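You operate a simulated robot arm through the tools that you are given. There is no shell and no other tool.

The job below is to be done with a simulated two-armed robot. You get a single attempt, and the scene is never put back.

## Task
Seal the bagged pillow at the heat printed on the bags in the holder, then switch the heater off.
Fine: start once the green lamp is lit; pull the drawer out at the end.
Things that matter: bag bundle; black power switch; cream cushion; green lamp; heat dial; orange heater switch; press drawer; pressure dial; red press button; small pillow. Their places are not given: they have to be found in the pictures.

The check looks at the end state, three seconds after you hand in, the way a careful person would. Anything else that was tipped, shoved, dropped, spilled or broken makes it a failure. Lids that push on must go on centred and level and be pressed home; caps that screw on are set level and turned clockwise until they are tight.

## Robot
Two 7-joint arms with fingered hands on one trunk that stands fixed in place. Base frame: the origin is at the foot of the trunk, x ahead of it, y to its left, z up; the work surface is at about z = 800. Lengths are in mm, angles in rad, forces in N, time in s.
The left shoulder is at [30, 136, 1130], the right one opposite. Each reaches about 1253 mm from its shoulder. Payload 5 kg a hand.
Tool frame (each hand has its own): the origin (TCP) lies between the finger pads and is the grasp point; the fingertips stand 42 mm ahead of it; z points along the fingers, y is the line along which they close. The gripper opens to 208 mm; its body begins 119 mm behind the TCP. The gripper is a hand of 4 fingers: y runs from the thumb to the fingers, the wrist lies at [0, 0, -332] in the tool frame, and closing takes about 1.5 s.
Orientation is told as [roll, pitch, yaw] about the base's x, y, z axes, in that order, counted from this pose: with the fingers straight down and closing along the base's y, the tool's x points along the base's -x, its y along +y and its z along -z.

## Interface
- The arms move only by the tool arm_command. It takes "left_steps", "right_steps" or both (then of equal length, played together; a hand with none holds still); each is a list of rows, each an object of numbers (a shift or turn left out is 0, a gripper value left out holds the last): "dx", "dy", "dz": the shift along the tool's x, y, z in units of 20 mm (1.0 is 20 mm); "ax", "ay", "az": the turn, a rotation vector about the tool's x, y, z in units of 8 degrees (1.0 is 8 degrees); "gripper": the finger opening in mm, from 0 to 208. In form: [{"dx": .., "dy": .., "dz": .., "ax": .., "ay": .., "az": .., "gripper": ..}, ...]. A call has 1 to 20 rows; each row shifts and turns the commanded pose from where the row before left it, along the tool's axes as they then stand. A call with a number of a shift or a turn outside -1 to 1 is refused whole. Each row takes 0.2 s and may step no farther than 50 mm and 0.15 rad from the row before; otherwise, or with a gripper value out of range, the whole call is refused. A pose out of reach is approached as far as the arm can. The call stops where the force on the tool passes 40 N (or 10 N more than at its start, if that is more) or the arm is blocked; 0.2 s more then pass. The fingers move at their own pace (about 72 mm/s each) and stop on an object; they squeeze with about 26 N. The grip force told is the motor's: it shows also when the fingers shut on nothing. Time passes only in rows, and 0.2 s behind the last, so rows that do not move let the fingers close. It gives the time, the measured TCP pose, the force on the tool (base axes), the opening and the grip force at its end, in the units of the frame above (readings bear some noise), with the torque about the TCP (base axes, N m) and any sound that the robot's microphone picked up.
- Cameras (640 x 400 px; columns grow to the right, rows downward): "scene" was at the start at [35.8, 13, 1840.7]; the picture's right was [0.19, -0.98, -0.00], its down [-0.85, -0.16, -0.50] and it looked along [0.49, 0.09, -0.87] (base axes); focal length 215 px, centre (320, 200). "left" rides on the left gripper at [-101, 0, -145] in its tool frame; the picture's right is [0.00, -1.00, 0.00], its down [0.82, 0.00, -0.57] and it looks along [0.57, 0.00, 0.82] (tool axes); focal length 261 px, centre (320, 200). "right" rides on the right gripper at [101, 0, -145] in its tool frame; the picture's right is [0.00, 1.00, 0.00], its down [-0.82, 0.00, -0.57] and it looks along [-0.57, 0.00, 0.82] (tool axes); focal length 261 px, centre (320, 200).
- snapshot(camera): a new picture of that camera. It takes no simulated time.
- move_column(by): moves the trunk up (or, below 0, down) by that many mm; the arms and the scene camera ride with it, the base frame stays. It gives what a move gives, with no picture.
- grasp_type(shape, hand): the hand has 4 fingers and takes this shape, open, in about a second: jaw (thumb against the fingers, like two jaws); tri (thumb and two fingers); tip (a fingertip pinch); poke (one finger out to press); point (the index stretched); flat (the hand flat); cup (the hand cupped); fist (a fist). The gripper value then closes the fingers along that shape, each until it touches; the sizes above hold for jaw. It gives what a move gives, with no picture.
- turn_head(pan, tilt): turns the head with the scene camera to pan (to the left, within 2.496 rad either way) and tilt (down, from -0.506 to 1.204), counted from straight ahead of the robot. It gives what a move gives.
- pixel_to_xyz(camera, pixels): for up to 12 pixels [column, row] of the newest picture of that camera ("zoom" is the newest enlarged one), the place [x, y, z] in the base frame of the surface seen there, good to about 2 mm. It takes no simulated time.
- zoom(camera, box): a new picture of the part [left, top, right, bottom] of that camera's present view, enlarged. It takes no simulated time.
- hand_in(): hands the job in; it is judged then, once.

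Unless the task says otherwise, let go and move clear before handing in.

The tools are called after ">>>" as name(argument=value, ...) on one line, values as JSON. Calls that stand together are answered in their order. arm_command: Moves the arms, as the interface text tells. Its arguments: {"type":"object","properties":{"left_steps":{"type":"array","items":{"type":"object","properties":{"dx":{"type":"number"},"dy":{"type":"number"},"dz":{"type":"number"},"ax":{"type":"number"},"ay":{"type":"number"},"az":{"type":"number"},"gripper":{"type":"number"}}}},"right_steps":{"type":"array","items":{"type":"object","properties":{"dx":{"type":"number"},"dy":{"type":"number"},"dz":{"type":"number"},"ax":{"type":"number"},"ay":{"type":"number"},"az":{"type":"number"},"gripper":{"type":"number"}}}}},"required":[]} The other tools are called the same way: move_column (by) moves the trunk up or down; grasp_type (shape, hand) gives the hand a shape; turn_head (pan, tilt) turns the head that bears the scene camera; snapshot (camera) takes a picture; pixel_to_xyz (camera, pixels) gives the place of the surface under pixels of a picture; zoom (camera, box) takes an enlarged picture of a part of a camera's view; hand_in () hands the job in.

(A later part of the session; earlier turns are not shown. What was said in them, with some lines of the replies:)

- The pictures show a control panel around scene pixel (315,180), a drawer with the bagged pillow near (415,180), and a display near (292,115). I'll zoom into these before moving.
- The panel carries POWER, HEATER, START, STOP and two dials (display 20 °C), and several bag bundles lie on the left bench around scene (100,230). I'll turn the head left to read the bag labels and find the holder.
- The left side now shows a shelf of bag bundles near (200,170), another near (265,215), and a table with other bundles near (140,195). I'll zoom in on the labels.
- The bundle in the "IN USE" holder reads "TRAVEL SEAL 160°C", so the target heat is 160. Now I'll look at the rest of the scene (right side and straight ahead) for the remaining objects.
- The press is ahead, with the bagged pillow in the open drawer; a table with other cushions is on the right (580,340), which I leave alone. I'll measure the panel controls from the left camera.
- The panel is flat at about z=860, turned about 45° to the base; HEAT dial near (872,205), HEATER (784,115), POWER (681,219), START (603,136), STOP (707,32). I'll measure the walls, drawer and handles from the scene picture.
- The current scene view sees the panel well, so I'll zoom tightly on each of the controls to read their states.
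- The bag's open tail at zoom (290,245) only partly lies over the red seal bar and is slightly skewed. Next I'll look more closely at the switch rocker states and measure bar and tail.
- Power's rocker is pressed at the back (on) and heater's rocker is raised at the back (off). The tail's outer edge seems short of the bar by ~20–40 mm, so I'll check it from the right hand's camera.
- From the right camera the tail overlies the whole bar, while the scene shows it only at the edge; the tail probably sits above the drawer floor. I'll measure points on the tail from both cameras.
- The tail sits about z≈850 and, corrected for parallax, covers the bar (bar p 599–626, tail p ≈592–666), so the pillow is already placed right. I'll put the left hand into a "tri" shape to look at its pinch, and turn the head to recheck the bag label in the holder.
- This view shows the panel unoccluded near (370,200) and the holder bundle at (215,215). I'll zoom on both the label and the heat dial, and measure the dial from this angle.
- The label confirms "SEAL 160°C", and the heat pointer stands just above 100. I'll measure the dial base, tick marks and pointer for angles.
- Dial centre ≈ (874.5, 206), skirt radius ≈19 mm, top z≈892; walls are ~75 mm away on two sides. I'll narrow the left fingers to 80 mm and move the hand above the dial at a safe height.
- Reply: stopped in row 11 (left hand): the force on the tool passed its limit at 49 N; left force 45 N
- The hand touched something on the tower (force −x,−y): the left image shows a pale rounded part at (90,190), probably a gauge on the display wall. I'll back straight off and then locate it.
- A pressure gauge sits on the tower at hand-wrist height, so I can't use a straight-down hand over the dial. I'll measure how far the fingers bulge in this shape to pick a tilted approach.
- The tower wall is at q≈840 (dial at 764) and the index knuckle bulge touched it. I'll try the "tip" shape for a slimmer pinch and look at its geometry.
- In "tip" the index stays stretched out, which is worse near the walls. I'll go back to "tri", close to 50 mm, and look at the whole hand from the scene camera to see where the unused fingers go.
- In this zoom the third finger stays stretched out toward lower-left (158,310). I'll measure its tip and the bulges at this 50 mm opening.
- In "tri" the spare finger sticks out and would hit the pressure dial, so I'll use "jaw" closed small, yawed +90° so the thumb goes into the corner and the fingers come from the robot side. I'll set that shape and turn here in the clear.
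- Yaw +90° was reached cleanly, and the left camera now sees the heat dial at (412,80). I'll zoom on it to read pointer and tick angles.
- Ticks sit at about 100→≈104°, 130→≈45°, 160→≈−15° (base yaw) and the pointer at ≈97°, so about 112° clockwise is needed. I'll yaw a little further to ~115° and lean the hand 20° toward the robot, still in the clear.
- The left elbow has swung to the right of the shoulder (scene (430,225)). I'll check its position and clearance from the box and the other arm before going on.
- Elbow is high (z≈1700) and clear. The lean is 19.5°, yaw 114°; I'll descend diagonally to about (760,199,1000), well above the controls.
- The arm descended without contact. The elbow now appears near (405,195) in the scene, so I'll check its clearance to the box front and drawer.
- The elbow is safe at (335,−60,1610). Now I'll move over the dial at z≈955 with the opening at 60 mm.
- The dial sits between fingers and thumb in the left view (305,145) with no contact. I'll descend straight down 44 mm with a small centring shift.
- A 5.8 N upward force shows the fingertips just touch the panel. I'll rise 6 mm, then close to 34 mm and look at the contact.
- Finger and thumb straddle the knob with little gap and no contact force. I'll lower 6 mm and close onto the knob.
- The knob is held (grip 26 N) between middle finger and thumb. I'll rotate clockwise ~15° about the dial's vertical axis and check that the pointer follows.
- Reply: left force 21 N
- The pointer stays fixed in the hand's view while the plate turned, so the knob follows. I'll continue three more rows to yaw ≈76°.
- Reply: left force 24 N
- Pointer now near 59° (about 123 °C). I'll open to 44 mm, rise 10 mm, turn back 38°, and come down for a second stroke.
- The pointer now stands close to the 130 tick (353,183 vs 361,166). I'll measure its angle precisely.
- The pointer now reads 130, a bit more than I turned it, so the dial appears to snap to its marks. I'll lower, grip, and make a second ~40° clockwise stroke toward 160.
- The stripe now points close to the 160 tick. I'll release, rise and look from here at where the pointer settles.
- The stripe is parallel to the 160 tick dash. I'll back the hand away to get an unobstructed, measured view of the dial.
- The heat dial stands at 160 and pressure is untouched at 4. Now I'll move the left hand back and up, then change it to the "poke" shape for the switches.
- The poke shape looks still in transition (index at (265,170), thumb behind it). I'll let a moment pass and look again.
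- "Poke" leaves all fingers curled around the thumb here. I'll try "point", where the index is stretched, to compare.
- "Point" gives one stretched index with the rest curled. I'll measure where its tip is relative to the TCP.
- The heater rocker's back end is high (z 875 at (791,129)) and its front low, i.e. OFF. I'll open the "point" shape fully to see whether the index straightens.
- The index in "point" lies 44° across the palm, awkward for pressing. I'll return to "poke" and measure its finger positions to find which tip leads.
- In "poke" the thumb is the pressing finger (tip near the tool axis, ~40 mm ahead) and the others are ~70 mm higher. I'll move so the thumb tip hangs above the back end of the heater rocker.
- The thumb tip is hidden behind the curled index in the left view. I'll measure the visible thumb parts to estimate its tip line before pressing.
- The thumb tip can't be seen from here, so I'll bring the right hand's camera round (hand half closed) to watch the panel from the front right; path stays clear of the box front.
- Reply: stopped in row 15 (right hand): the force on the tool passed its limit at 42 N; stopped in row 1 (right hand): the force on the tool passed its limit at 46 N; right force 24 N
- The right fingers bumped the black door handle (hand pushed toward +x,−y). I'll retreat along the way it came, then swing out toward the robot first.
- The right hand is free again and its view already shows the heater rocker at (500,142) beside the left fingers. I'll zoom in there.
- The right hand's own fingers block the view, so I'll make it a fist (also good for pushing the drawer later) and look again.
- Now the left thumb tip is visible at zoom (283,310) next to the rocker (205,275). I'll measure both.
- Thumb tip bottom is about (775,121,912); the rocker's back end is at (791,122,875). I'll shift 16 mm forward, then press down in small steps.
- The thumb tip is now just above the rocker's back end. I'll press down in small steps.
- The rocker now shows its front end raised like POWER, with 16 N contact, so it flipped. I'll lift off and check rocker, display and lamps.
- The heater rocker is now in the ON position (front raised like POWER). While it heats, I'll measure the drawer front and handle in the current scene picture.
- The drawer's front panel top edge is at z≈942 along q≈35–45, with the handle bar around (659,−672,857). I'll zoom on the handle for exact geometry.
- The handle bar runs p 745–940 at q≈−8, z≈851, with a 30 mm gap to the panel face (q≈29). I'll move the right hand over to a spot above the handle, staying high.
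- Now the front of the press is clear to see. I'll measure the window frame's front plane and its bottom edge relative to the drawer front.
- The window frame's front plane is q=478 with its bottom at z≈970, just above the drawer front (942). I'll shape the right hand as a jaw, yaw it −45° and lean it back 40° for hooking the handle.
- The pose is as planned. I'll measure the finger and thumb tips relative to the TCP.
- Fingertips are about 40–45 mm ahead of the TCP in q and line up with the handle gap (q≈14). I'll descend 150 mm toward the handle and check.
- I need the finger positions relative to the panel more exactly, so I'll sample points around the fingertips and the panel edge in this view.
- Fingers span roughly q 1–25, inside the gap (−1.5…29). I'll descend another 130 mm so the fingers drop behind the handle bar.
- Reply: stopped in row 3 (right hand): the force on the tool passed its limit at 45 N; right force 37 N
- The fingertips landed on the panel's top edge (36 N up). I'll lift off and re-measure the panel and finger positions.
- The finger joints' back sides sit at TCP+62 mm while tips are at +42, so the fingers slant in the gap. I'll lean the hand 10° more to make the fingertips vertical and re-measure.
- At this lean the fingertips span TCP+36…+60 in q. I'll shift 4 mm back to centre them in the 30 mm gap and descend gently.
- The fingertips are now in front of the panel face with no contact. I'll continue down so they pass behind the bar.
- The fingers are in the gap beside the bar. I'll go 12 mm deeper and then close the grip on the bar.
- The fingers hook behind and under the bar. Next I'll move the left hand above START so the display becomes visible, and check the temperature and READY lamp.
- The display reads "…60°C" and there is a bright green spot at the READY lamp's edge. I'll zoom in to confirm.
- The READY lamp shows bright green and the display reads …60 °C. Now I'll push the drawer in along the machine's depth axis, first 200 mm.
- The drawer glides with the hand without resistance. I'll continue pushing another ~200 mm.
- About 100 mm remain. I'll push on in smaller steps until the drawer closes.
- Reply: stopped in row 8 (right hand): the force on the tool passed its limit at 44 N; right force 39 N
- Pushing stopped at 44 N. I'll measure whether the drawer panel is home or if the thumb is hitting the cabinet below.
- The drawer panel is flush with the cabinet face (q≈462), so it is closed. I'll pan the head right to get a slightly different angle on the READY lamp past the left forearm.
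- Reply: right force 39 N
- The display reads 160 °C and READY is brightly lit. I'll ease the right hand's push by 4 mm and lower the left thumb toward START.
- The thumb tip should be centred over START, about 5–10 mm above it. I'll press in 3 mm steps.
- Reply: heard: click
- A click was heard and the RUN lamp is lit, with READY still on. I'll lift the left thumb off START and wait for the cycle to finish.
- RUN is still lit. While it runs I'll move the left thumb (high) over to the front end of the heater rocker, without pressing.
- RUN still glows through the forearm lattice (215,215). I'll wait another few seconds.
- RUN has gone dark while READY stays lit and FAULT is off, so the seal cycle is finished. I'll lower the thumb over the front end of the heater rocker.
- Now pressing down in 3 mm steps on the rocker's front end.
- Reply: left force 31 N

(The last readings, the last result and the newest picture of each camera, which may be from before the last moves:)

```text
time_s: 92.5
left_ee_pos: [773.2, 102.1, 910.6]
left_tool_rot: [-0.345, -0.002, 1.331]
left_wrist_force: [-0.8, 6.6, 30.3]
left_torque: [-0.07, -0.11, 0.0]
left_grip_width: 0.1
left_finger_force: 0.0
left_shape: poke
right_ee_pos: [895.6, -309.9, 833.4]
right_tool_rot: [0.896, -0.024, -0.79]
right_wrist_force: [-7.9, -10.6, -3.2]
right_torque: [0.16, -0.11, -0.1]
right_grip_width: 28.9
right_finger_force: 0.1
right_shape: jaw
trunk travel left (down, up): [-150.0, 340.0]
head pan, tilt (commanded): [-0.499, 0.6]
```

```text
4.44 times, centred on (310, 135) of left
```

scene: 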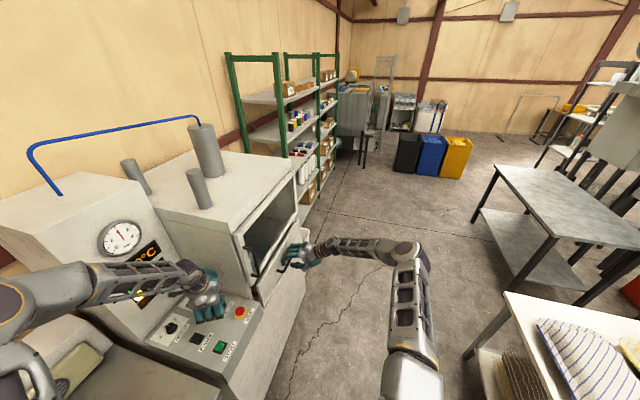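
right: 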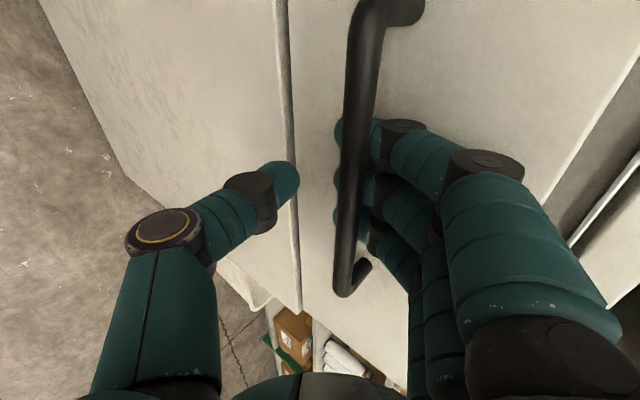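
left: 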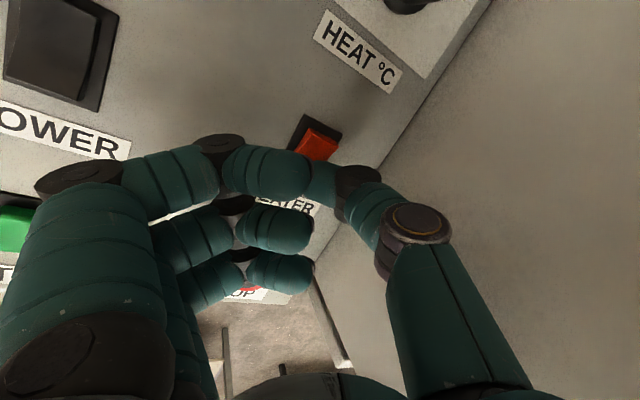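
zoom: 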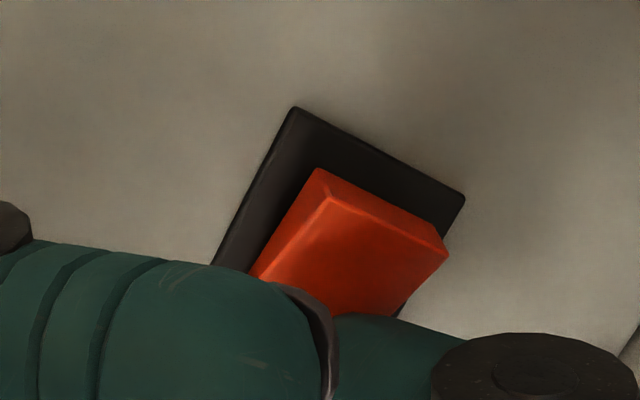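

The rocker's back end is raised again, i.e. heater OFF. I'll lift the thumb straight off.

>>> arm_command(left_steps=[{"dy": -0.334, "dz": -0.943}, {"dy": -0.334, "dz": -0.943}, {"dy": -0.334, "dz": -0.943}, {"dy": 0.5, "dz": -0.8}, {"dy": 0.5, "dz": -0.8}, {"dy": 0.5, "dz": -0.8}, {"dy": 0.5, "dz": -0.8}, {"dy": 0.5, "dz": -0.8}])

>>> snapshot(camera="left")

>>> snapshot(camera="scene")

>>> zoom(camera="scene", box=[90, 210, 270, 370])

```text
time_s: 94.3
left_ee_pos: [699.3, 120.7, 1026.1]
left_tool_rot: [-0.341, -0.001, 1.332]
left_wrist_force: [0.4, 0.2, -0.6]
left_torque: [0.02, 0.0, 0.04]
left_grip_width: 0.0
left_finger_force: 0.2
left_shape: poke
right_ee_pos: [896.1, -310.1, 832.5]
right_tool_rot: [0.894, -0.024, -0.788]
right_wrist_force: [-14.9, -8.6, 3.1]
right_torque: [0.4, -0.58, 0.27]
right_grip_width: 29.1
right_finger_force: 0.0
right_shape: jaw
trunk travel left (down, up): [-150.0, 340.0]
head pan, tilt (commanded): [-0.499, 0.6]
```

```text
taken
```

left: 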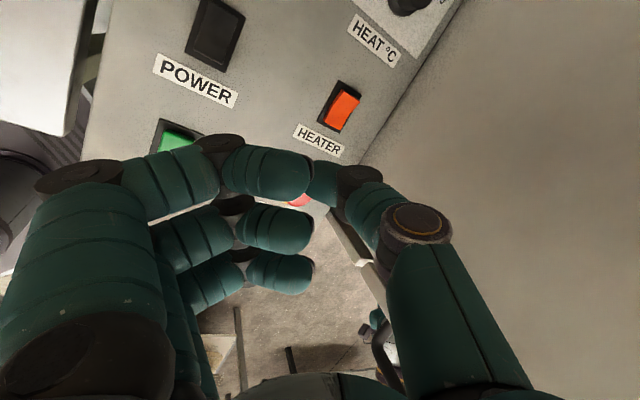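

```text
taken
```

scene: 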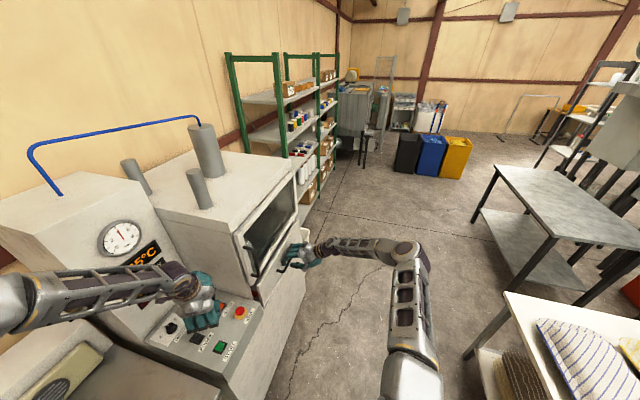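

```text
2.50 times, centred on (180, 290) of scene
```

zoom: 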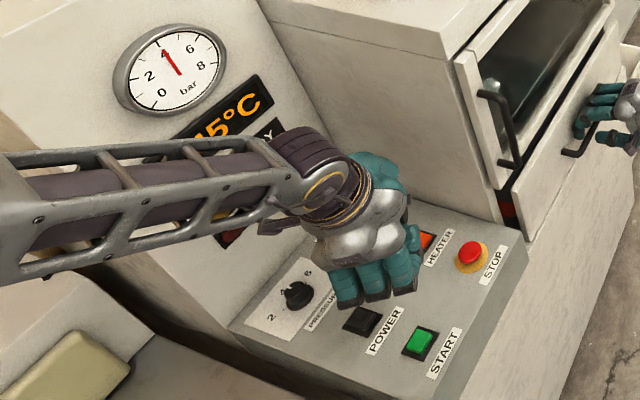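

The display is falling (…5 °C), confirming the heater is off. Now I'll pull the drawer out with the right hand, starting gently.

>>> arm_command(right_steps=[{"dy": -0.156, "dz": -0.196}, {"dy": -0.156, "dz": -0.196}, {"dy": -0.311, "dz": -0.391}, {"dy": -0.467, "dz": -0.587}, {"dy": -0.56, "dz": -0.704}, {"dy": -0.56, "dz": -0.704}, {"dy": -0.56, "dz": -0.704}, {"dy": -0.56, "dz": -0.704}])

>>> snapshot(camera="right")

>>> zoom(camera="scene", box=[200, 180, 380, 340])

```text
time_s: 96.1
left_ee_pos: [700.2, 121.6, 1025.1]
left_tool_rot: [-0.34, 0.0, 1.332]
left_wrist_force: [0.2, -0.4, -0.3]
left_torque: [0.06, -0.03, 0.02]
left_grip_width: 0.2
left_finger_force: 0.0
left_shape: poke
right_ee_pos: [820.4, -383.6, 832.2]
right_tool_rot: [0.894, -0.023, -0.788]
right_wrist_force: [0.5, -0.4, 0.3]
right_torque: [-0.03, 0.03, -0.04]
right_grip_width: 30.5
right_finger_force: 0.1
right_shape: jaw
trunk travel left (down, up): [-150.0, 340.0]
head pan, tilt (commanded): [-0.499, 0.6]
```

```text
taken
```

right: 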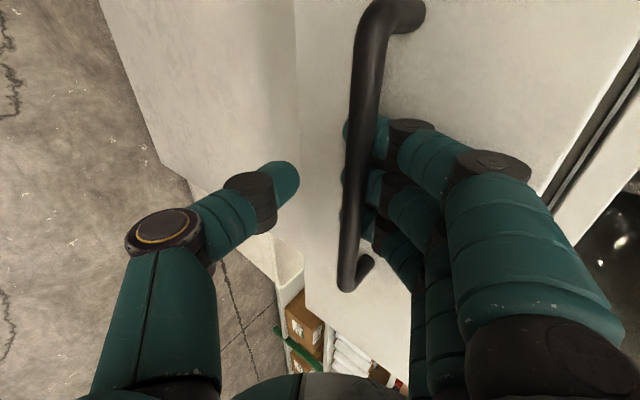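

```text
2.50 times, centred on (290, 260) of scene
```

zoom: 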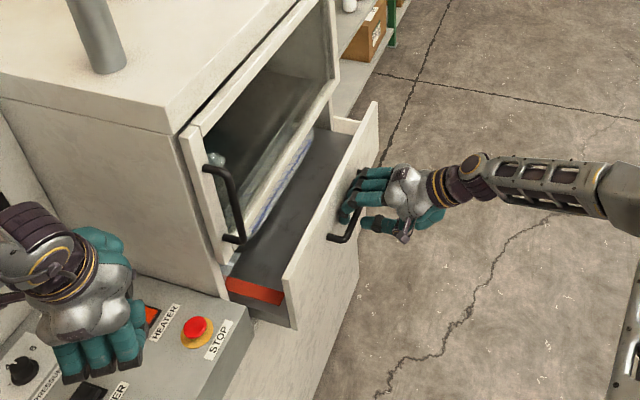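

The drawer follows smoothly. I'll continue pulling.

>>> arm_command(right_steps=[{"dy": -0.56, "dz": -0.704}, {"dy": -0.56, "dz": -0.704}, {"dy": -0.56, "dz": -0.704}, {"dy": -0.56, "dz": -0.704}, {"dy": -0.56, "dz": -0.704}, {"dy": -0.56, "dz": -0.704}, {"dy": -0.56, "dz": -0.704}, {"dy": -0.56, "dz": -0.704}, {"dy": -0.56, "dz": -0.704}, {"dy": -0.56, "dz": -0.704}])

>>> zoom(camera="scene", box=[200, 180, 380, 340])

```text
time_s: 98.3
left_ee_pos: [699.5, 121.3, 1026.0]
left_tool_rot: [-0.34, -0.001, 1.332]
left_wrist_force: [-0.2, 0.3, -0.2]
left_torque: [0.03, -0.03, 0.0]
left_grip_width: 0.0
left_finger_force: 0.0
left_shape: poke
right_ee_pos: [691.9, -513.4, 832.0]
right_tool_rot: [0.894, -0.024, -0.788]
right_wrist_force: [0.6, 0.0, 0.2]
right_torque: [-0.02, 0.03, 0.01]
right_grip_width: 30.4
right_finger_force: 0.0
right_shape: jaw
trunk travel left (down, up): [-150.0, 340.0]
head pan, tilt (commanded): [-0.499, 0.6]
```

```text
2.50 times, centred on (290, 260) of scene
```

zoom: 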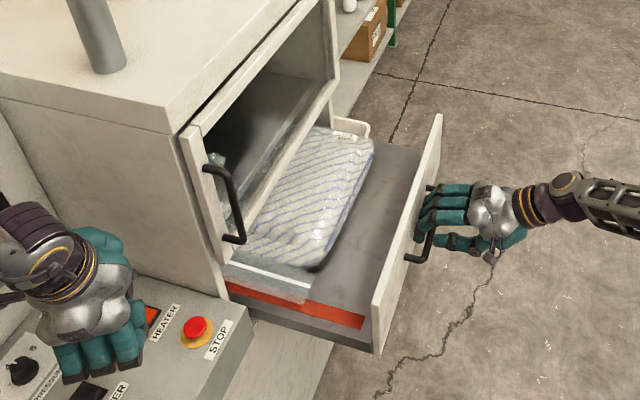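

A white seal seam is now visible across the bag's mouth. I'll pull the remaining ~155 mm, slowing at the end.

>>> arm_command(right_steps=[{"dy": -0.56, "dz": -0.704}, {"dy": -0.56, "dz": -0.704}, {"dy": -0.56, "dz": -0.704}, {"dy": -0.56, "dz": -0.704}, {"dy": -0.56, "dz": -0.704}, {"dy": -0.56, "dz": -0.704}, {"dy": -0.467, "dz": -0.587}, {"dy": -0.311, "dz": -0.391}, {"dy": -0.311, "dz": -0.391}, {"dy": -0.156, "dz": -0.196}, {}])

>>> snapshot(camera="scene")

>>> zoom(camera="scene", box=[220, 200, 400, 360])

>>> snapshot(camera="right")

```text
time_s: 100.7
left_ee_pos: [700.5, 120.6, 1024.3]
left_tool_rot: [-0.341, 0.001, 1.33]
left_wrist_force: [-0.1, -0.8, -0.2]
left_torque: [-0.01, 0.01, -0.01]
left_grip_width: 0.1
left_finger_force: 0.0
left_shape: poke
right_ee_pos: [586.3, -617.9, 835.3]
right_tool_rot: [0.894, -0.024, -0.79]
right_wrist_force: [2.5, 1.2, 1.2]
right_torque: [0.0, -0.01, -0.01]
right_grip_width: 30.2
right_finger_force: 0.1
right_shape: jaw
trunk travel left (down, up): [-150.0, 340.0]
head pan, tilt (commanded): [-0.499, 0.6]
```

```text
taken
```

scene: 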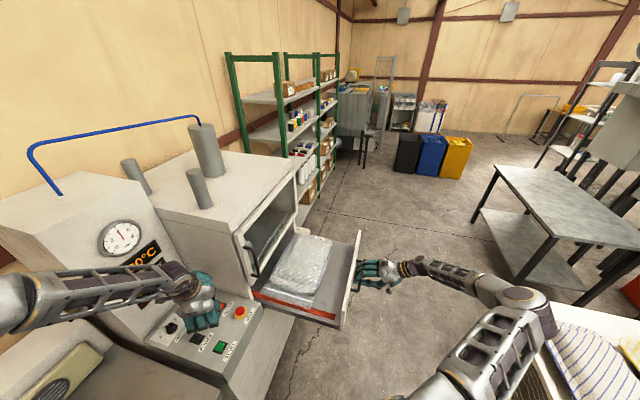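

```text
2.50 times, centred on (310, 280) of scene
```

zoom: 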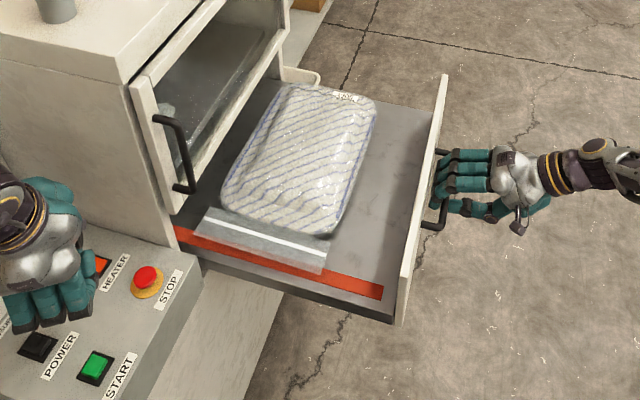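

```text
taken
```

right: 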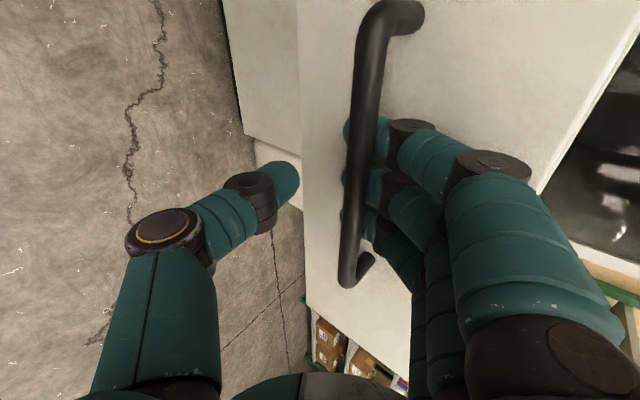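

The drawer is nearly fully out, with the sealed bag on it. I'll pull 8 mm more gently to reach its original open position.

>>> arm_command(right_steps=[{"dy": -0.124, "dz": -0.157}, {"dy": -0.124, "dz": -0.157}, {}])

>>> zoom(camera="scene", box=[330, 220, 390, 300])

>>> pixel_to_xyz(camera="zoom", pixels=[[290, 130], [280, 180], [270, 230], [300, 100], [310, 290]])

```text
time_s: 101.5
left_ee_pos: [700.1, 121.4, 1024.6]
left_tool_rot: [-0.338, -0.002, 1.332]
left_wrist_force: [-0.5, 0.1, -0.4]
left_torque: [-0.01, 0.02, 0.0]
left_grip_width: 0.0
left_finger_force: 0.0
left_shape: poke
right_ee_pos: [581.6, -622.0, 833.1]
right_tool_rot: [0.893, -0.024, -0.792]
right_wrist_force: [0.4, 2.4, 1.2]
right_torque: [-0.03, 0.01, 0.02]
right_grip_width: 30.2
right_finger_force: 0.0
right_shape: jaw
trunk travel left (down, up): [-150.0, 340.0]
head pan, tilt (commanded): [-0.499, 0.6]
```

```text
5.00 times, centred on (360, 260) of scene
```

zoom: 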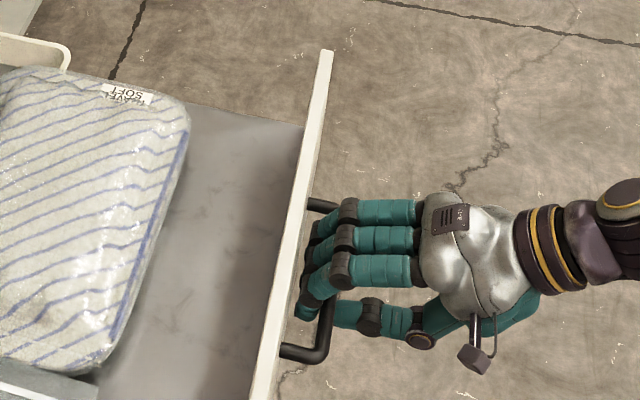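

```text
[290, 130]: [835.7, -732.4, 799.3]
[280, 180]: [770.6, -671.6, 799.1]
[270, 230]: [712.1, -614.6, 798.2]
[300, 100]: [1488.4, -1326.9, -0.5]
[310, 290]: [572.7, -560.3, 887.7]
```

The drawer is out. Before releasing I'll measure the bar and panel so I can back the fingers out of the gap cleanly.

>>> pixel_to_xyz(camera="zoom", pixels=[[325, 325], [312, 355], [290, 350], [322, 203], [322, 60], [318, 75], [265, 380], [300, 180]])

>>> arm_command(right_steps=[{"gripper": 60}, {}, {}, {}])

>>> snapshot(camera="right")

>>> zoom(camera="scene", box=[330, 220, 390, 300])

```text
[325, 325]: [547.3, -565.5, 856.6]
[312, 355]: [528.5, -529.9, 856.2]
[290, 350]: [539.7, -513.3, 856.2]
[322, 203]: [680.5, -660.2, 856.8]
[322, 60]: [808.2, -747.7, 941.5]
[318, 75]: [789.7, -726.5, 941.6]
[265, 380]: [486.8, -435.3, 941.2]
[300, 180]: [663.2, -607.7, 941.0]
```

```text
time_s: 102.5
left_ee_pos: [699.6, 119.9, 1024.9]
left_tool_rot: [-0.341, -0.001, 1.331]
left_wrist_force: [-0.1, 0.4, 0.6]
left_torque: [0.02, -0.06, -0.01]
left_grip_width: 0.1
left_finger_force: 0.0
left_shape: poke
right_ee_pos: [580.9, -623.9, 833.8]
right_tool_rot: [0.893, -0.026, -0.792]
right_wrist_force: [-2.8, -2.4, -0.4]
right_torque: [-0.01, -0.03, 0.01]
right_grip_width: 59.0
right_finger_force: 0.1
right_shape: jaw
trunk travel left (down, up): [-150.0, 340.0]
head pan, tilt (commanded): [-0.499, 0.6]
```

```text
taken
```

right: 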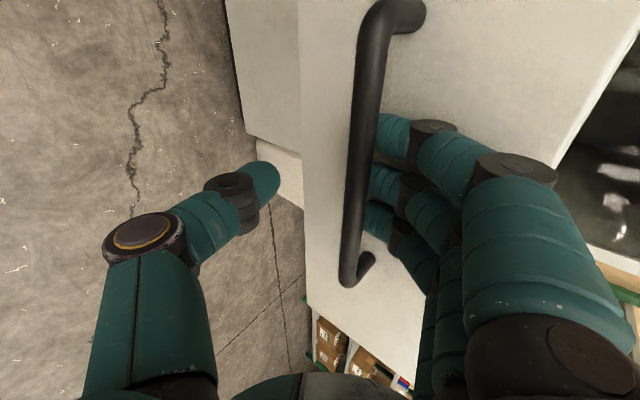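

```text
5.00 times, centred on (360, 260) of scene
```

zoom: 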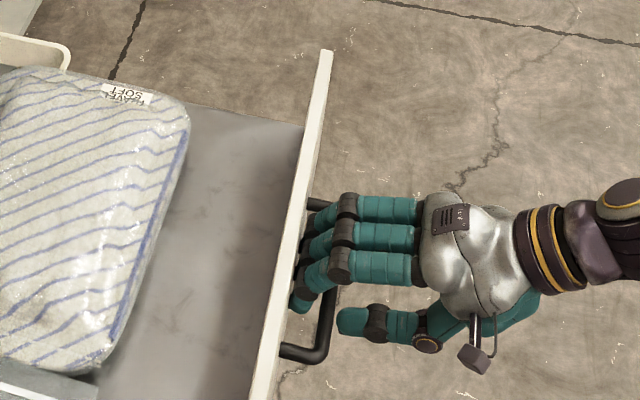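

The drawer is back at its original open position. I'll shift 3 mm away from the panel and raise the fingers straight up out of the handle gap.

>>> arm_command(right_steps=[{"dy": -0.094, "dz": -0.117}, {"dy": 0.292, "dz": -0.235}, {"dy": 0.292, "dz": -0.235}, {"dy": 0.39, "dz": -0.3135}, {"dy": 0.39, "dz": -0.3135}, {"dy": 0.584, "dz": -0.47}, {"dy": 0.584, "dz": -0.47}, {"dy": 0.584, "dz": -0.47}, {"dy": 0.584, "dz": -0.47}])

>>> snapshot(camera="right")

>>> zoom(camera="scene", box=[300, 200, 400, 320])

```text
time_s: 104.5
left_ee_pos: [699.9, 120.4, 1026.1]
left_tool_rot: [-0.341, -0.001, 1.332]
left_wrist_force: [-0.1, 0.7, 0.7]
left_torque: [-0.02, -0.04, -0.03]
left_grip_width: 0.0
left_finger_force: 0.0
left_shape: poke
right_ee_pos: [577.6, -621.1, 929.2]
right_tool_rot: [0.894, -0.024, -0.789]
right_wrist_force: [0.4, -1.0, -0.1]
right_torque: [0.01, -0.02, -0.03]
right_grip_width: 59.3
right_finger_force: 0.1
right_shape: jaw
trunk travel left (down, up): [-150.0, 340.0]
head pan, tilt (commanded): [-0.499, 0.6]
```

```text
taken
```

right: 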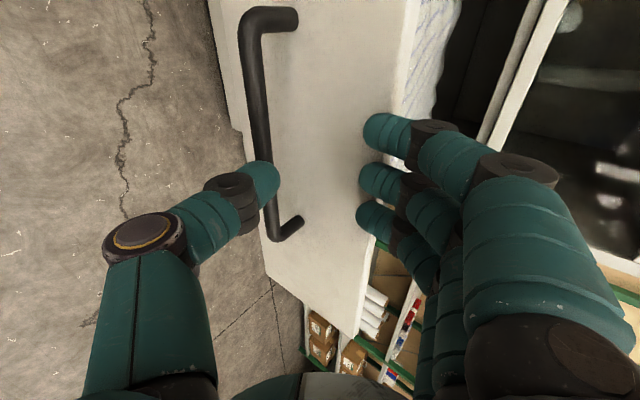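

```text
3.33 times, centred on (350, 260) of scene
```

zoom: 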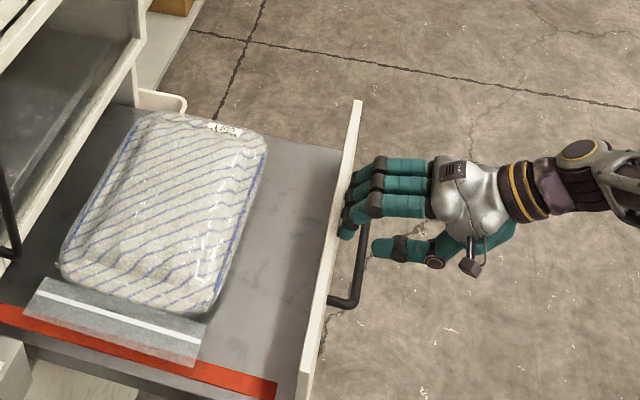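

The hand is clear of the handle and the sealed bag lies undisturbed. I'll check where the right-hand table is before backing away.

>>> pixel_to_xyz(camera="scene", pixels=[[560, 300], [600, 320], [560, 330], [580, 370], [535, 390], [500, 195], [560, 240], [470, 330], [545, 315], [520, 300]])

>>> arm_command(right_steps=[{"dy": 0.584, "dz": -0.47}, {"dy": 0.584, "dz": -0.47}, {"dy": 0.584, "dz": -0.47}, {"dy": 0.584, "dz": -0.47}, {"dy": 0.2, "dz": -0.9}, {"dy": 0.2, "dz": -0.9}])

>>> snapshot(camera="scene")

```text
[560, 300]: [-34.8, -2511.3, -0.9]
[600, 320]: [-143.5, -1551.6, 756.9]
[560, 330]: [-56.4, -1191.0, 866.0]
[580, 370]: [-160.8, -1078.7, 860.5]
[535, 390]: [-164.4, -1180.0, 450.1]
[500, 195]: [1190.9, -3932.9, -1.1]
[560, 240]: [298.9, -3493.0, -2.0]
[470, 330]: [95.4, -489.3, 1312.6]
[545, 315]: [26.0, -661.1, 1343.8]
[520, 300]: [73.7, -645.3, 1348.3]
```

```text
time_s: 105.9
left_ee_pos: [699.7, 121.7, 1026.3]
left_tool_rot: [-0.342, 0.0, 1.332]
left_wrist_force: [0.0, -0.7, 0.0]
left_torque: [-0.06, -0.01, -0.01]
left_grip_width: 0.0
left_finger_force: 0.1
left_shape: poke
right_ee_pos: [561.2, -634.9, 1019.4]
right_tool_rot: [0.894, -0.025, -0.789]
right_wrist_force: [0.1, -0.2, 0.3]
right_torque: [-0.08, 0.0, -0.07]
right_grip_width: 59.2
right_finger_force: 0.1
right_shape: jaw
trunk travel left (down, up): [-150.0, 340.0]
head pan, tilt (commanded): [-0.499, 0.6]
```

```text
taken
```

scene: 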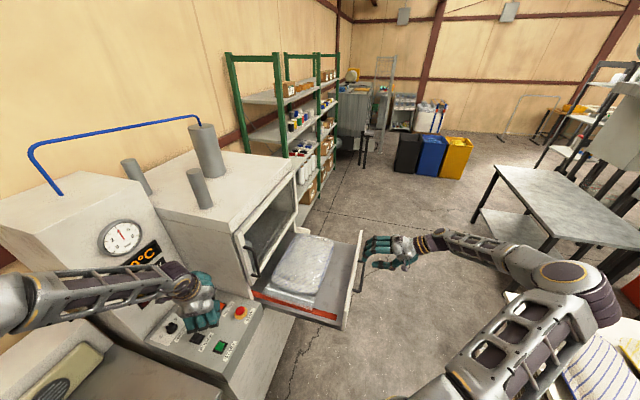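

Both arms are clear of everything. I'll retract both a bit further and then verify the final state of panel and drawer.

>>> arm_command(left_steps=[{"dy": 0.5, "dz": -0.85}, {"dy": 0.5, "dz": -0.85}, {"dy": 0.5, "dz": -0.85}, {"dy": 0.5, "dz": -0.85}, {"dy": 0.5, "dz": -0.85}, {"dy": 0.5, "dz": -0.85}, {"dy": 0.5, "dz": -0.85}, {"dy": 0.5, "dz": -0.85}], right_steps=[{"dy": 0.4, "dz": -0.8}, {"dy": 0.4, "dz": -0.8}, {"dy": 0.4, "dz": -0.8}, {"dy": 0.4, "dz": -0.8}, {}, {}, {}, {}])

>>> turn_head(pan=0.1, tilt=0.75)

>>> snapshot(camera="scene")

>>> snapshot(camera="left")

```text
time_s: 107.7
left_ee_pos: [583.9, 150.9, 1128.2]
left_tool_rot: [-0.343, 0.0, 1.332]
left_wrist_force: [0.0, -0.6, 0.4]
left_torque: [0.01, -0.09, 0.01]
left_grip_width: 0.0
left_finger_force: 0.0
left_shape: poke
right_ee_pos: [536.5, -659.5, 1082.1]
right_tool_rot: [0.892, -0.024, -0.791]
right_wrist_force: [-0.6, 0.3, 0.2]
right_torque: [-0.03, -0.03, -0.05]
right_grip_width: 59.4
right_finger_force: 0.1
right_shape: jaw
trunk travel left (down, up): [-150.0, 340.0]
head pan, tilt (commanded): [-0.499, 0.6]
```

```text
time_s: 108.7
left_ee_pos: [583.3, 150.3, 1127.4]
left_tool_rot: [-0.34, 0.0, 1.331]
left_wrist_force: [0.1, 0.1, -0.8]
left_torque: [0.01, 0.0, -0.02]
left_grip_width: 0.4
left_finger_force: 0.0
left_shape: poke
right_ee_pos: [537.8, -659.5, 1082.3]
right_tool_rot: [0.892, -0.024, -0.787]
right_wrist_force: [-0.6, 0.0, 0.0]
right_torque: [-0.05, -0.02, 0.0]
right_grip_width: 59.2
right_finger_force: 0.1
right_shape: jaw
trunk travel left (down, up): [-150.0, 340.0]
head pan, tilt (commanded): [0.099, 0.75]
```

```text
taken
```

scene: 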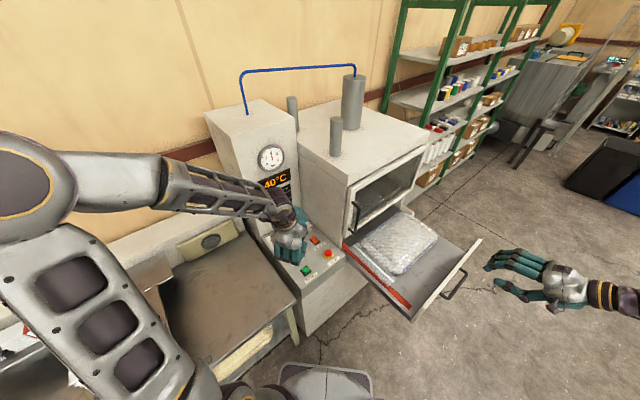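

```text
taken
```

left: 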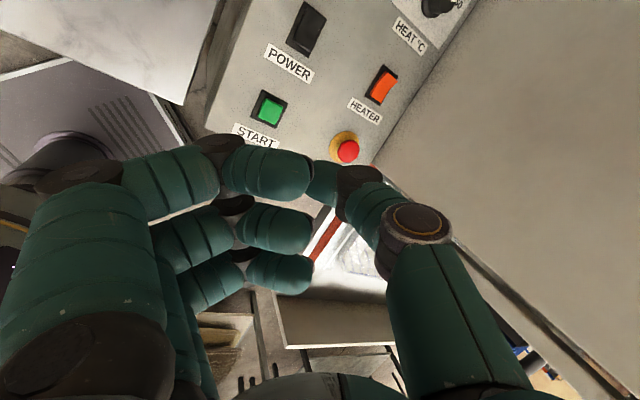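

The elbow of the left arm has swung low on the left side; I'll verify it isn't near the bag bundles, and zoom on the display and panel.

>>> pixel_to_xyz(camera="scene", pixels=[[30, 180], [100, 280], [150, 350], [60, 230], [110, 180], [10, 320], [75, 380], [180, 200]])

>>> zoom(camera="scene", box=[240, 140, 360, 290])

>>> zoom(camera="left", box=[220, 0, 480, 170])

>>> zoom(camera="scene", box=[330, 190, 490, 330])

```text
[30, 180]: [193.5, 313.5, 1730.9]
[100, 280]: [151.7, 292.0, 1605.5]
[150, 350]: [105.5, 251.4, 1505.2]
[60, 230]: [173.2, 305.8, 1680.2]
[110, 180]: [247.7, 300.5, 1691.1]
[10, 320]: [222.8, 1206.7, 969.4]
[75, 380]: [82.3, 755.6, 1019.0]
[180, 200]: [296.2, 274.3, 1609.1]
```

```text
2.67 times, centred on (300, 215) of scene
```

zoom: 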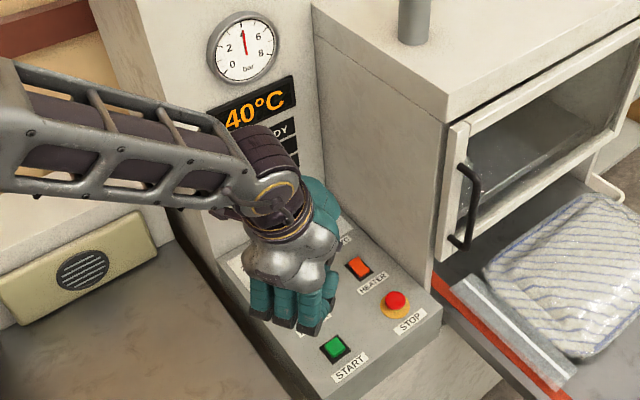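

```text
2.35 times, centred on (350, 85) of left
```

zoom: 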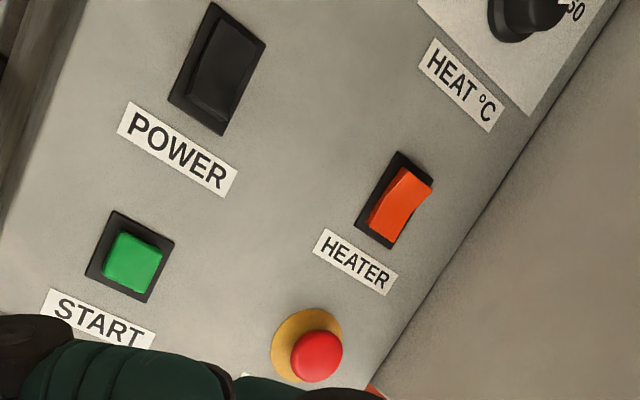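

```text
2.86 times, centred on (410, 260) of scene
```

zoom: 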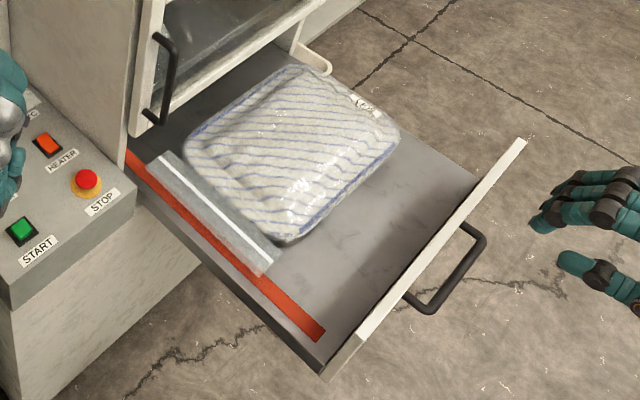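

Final check: the display is falling (…40 °C). The heater rocker is back to OFF, POWER is unchanged, the white seal seam crosses the bag mouth, the drawer is fully out, and both hands are clear. I'm handing in now.

>>> hand_in()

```text
The job is handed in.
```

The bagged pillow is sealed at 160 °C, the heat printed on the TRAVEL bags in the "IN USE" holder. The heater is off and the drawer is pulled fully out. I handed the job in; no verdict has come back yet.

- **Start:** I pressed START only after the green READY lamp was lit and the display showed 160 °C.
- **Seal:** The RUN lamp came on and went out again with no fault. A white seam now runs across the bag mouth.
- **Heater:** The switch is back in its off position, and the display was falling through about 140 °C at my last look. Power is still on and pressure is still at 4, as I found them.
- **Bumps:** My left hand brushed the display tower once, and my right hand bumped the press door's black handle. A first try at the drawer handle also pressed on the drawer front and slid it in about 5 mm, but the drawer ended back at its starting position. I saw no damage, and nothing looked out of place afterwards.
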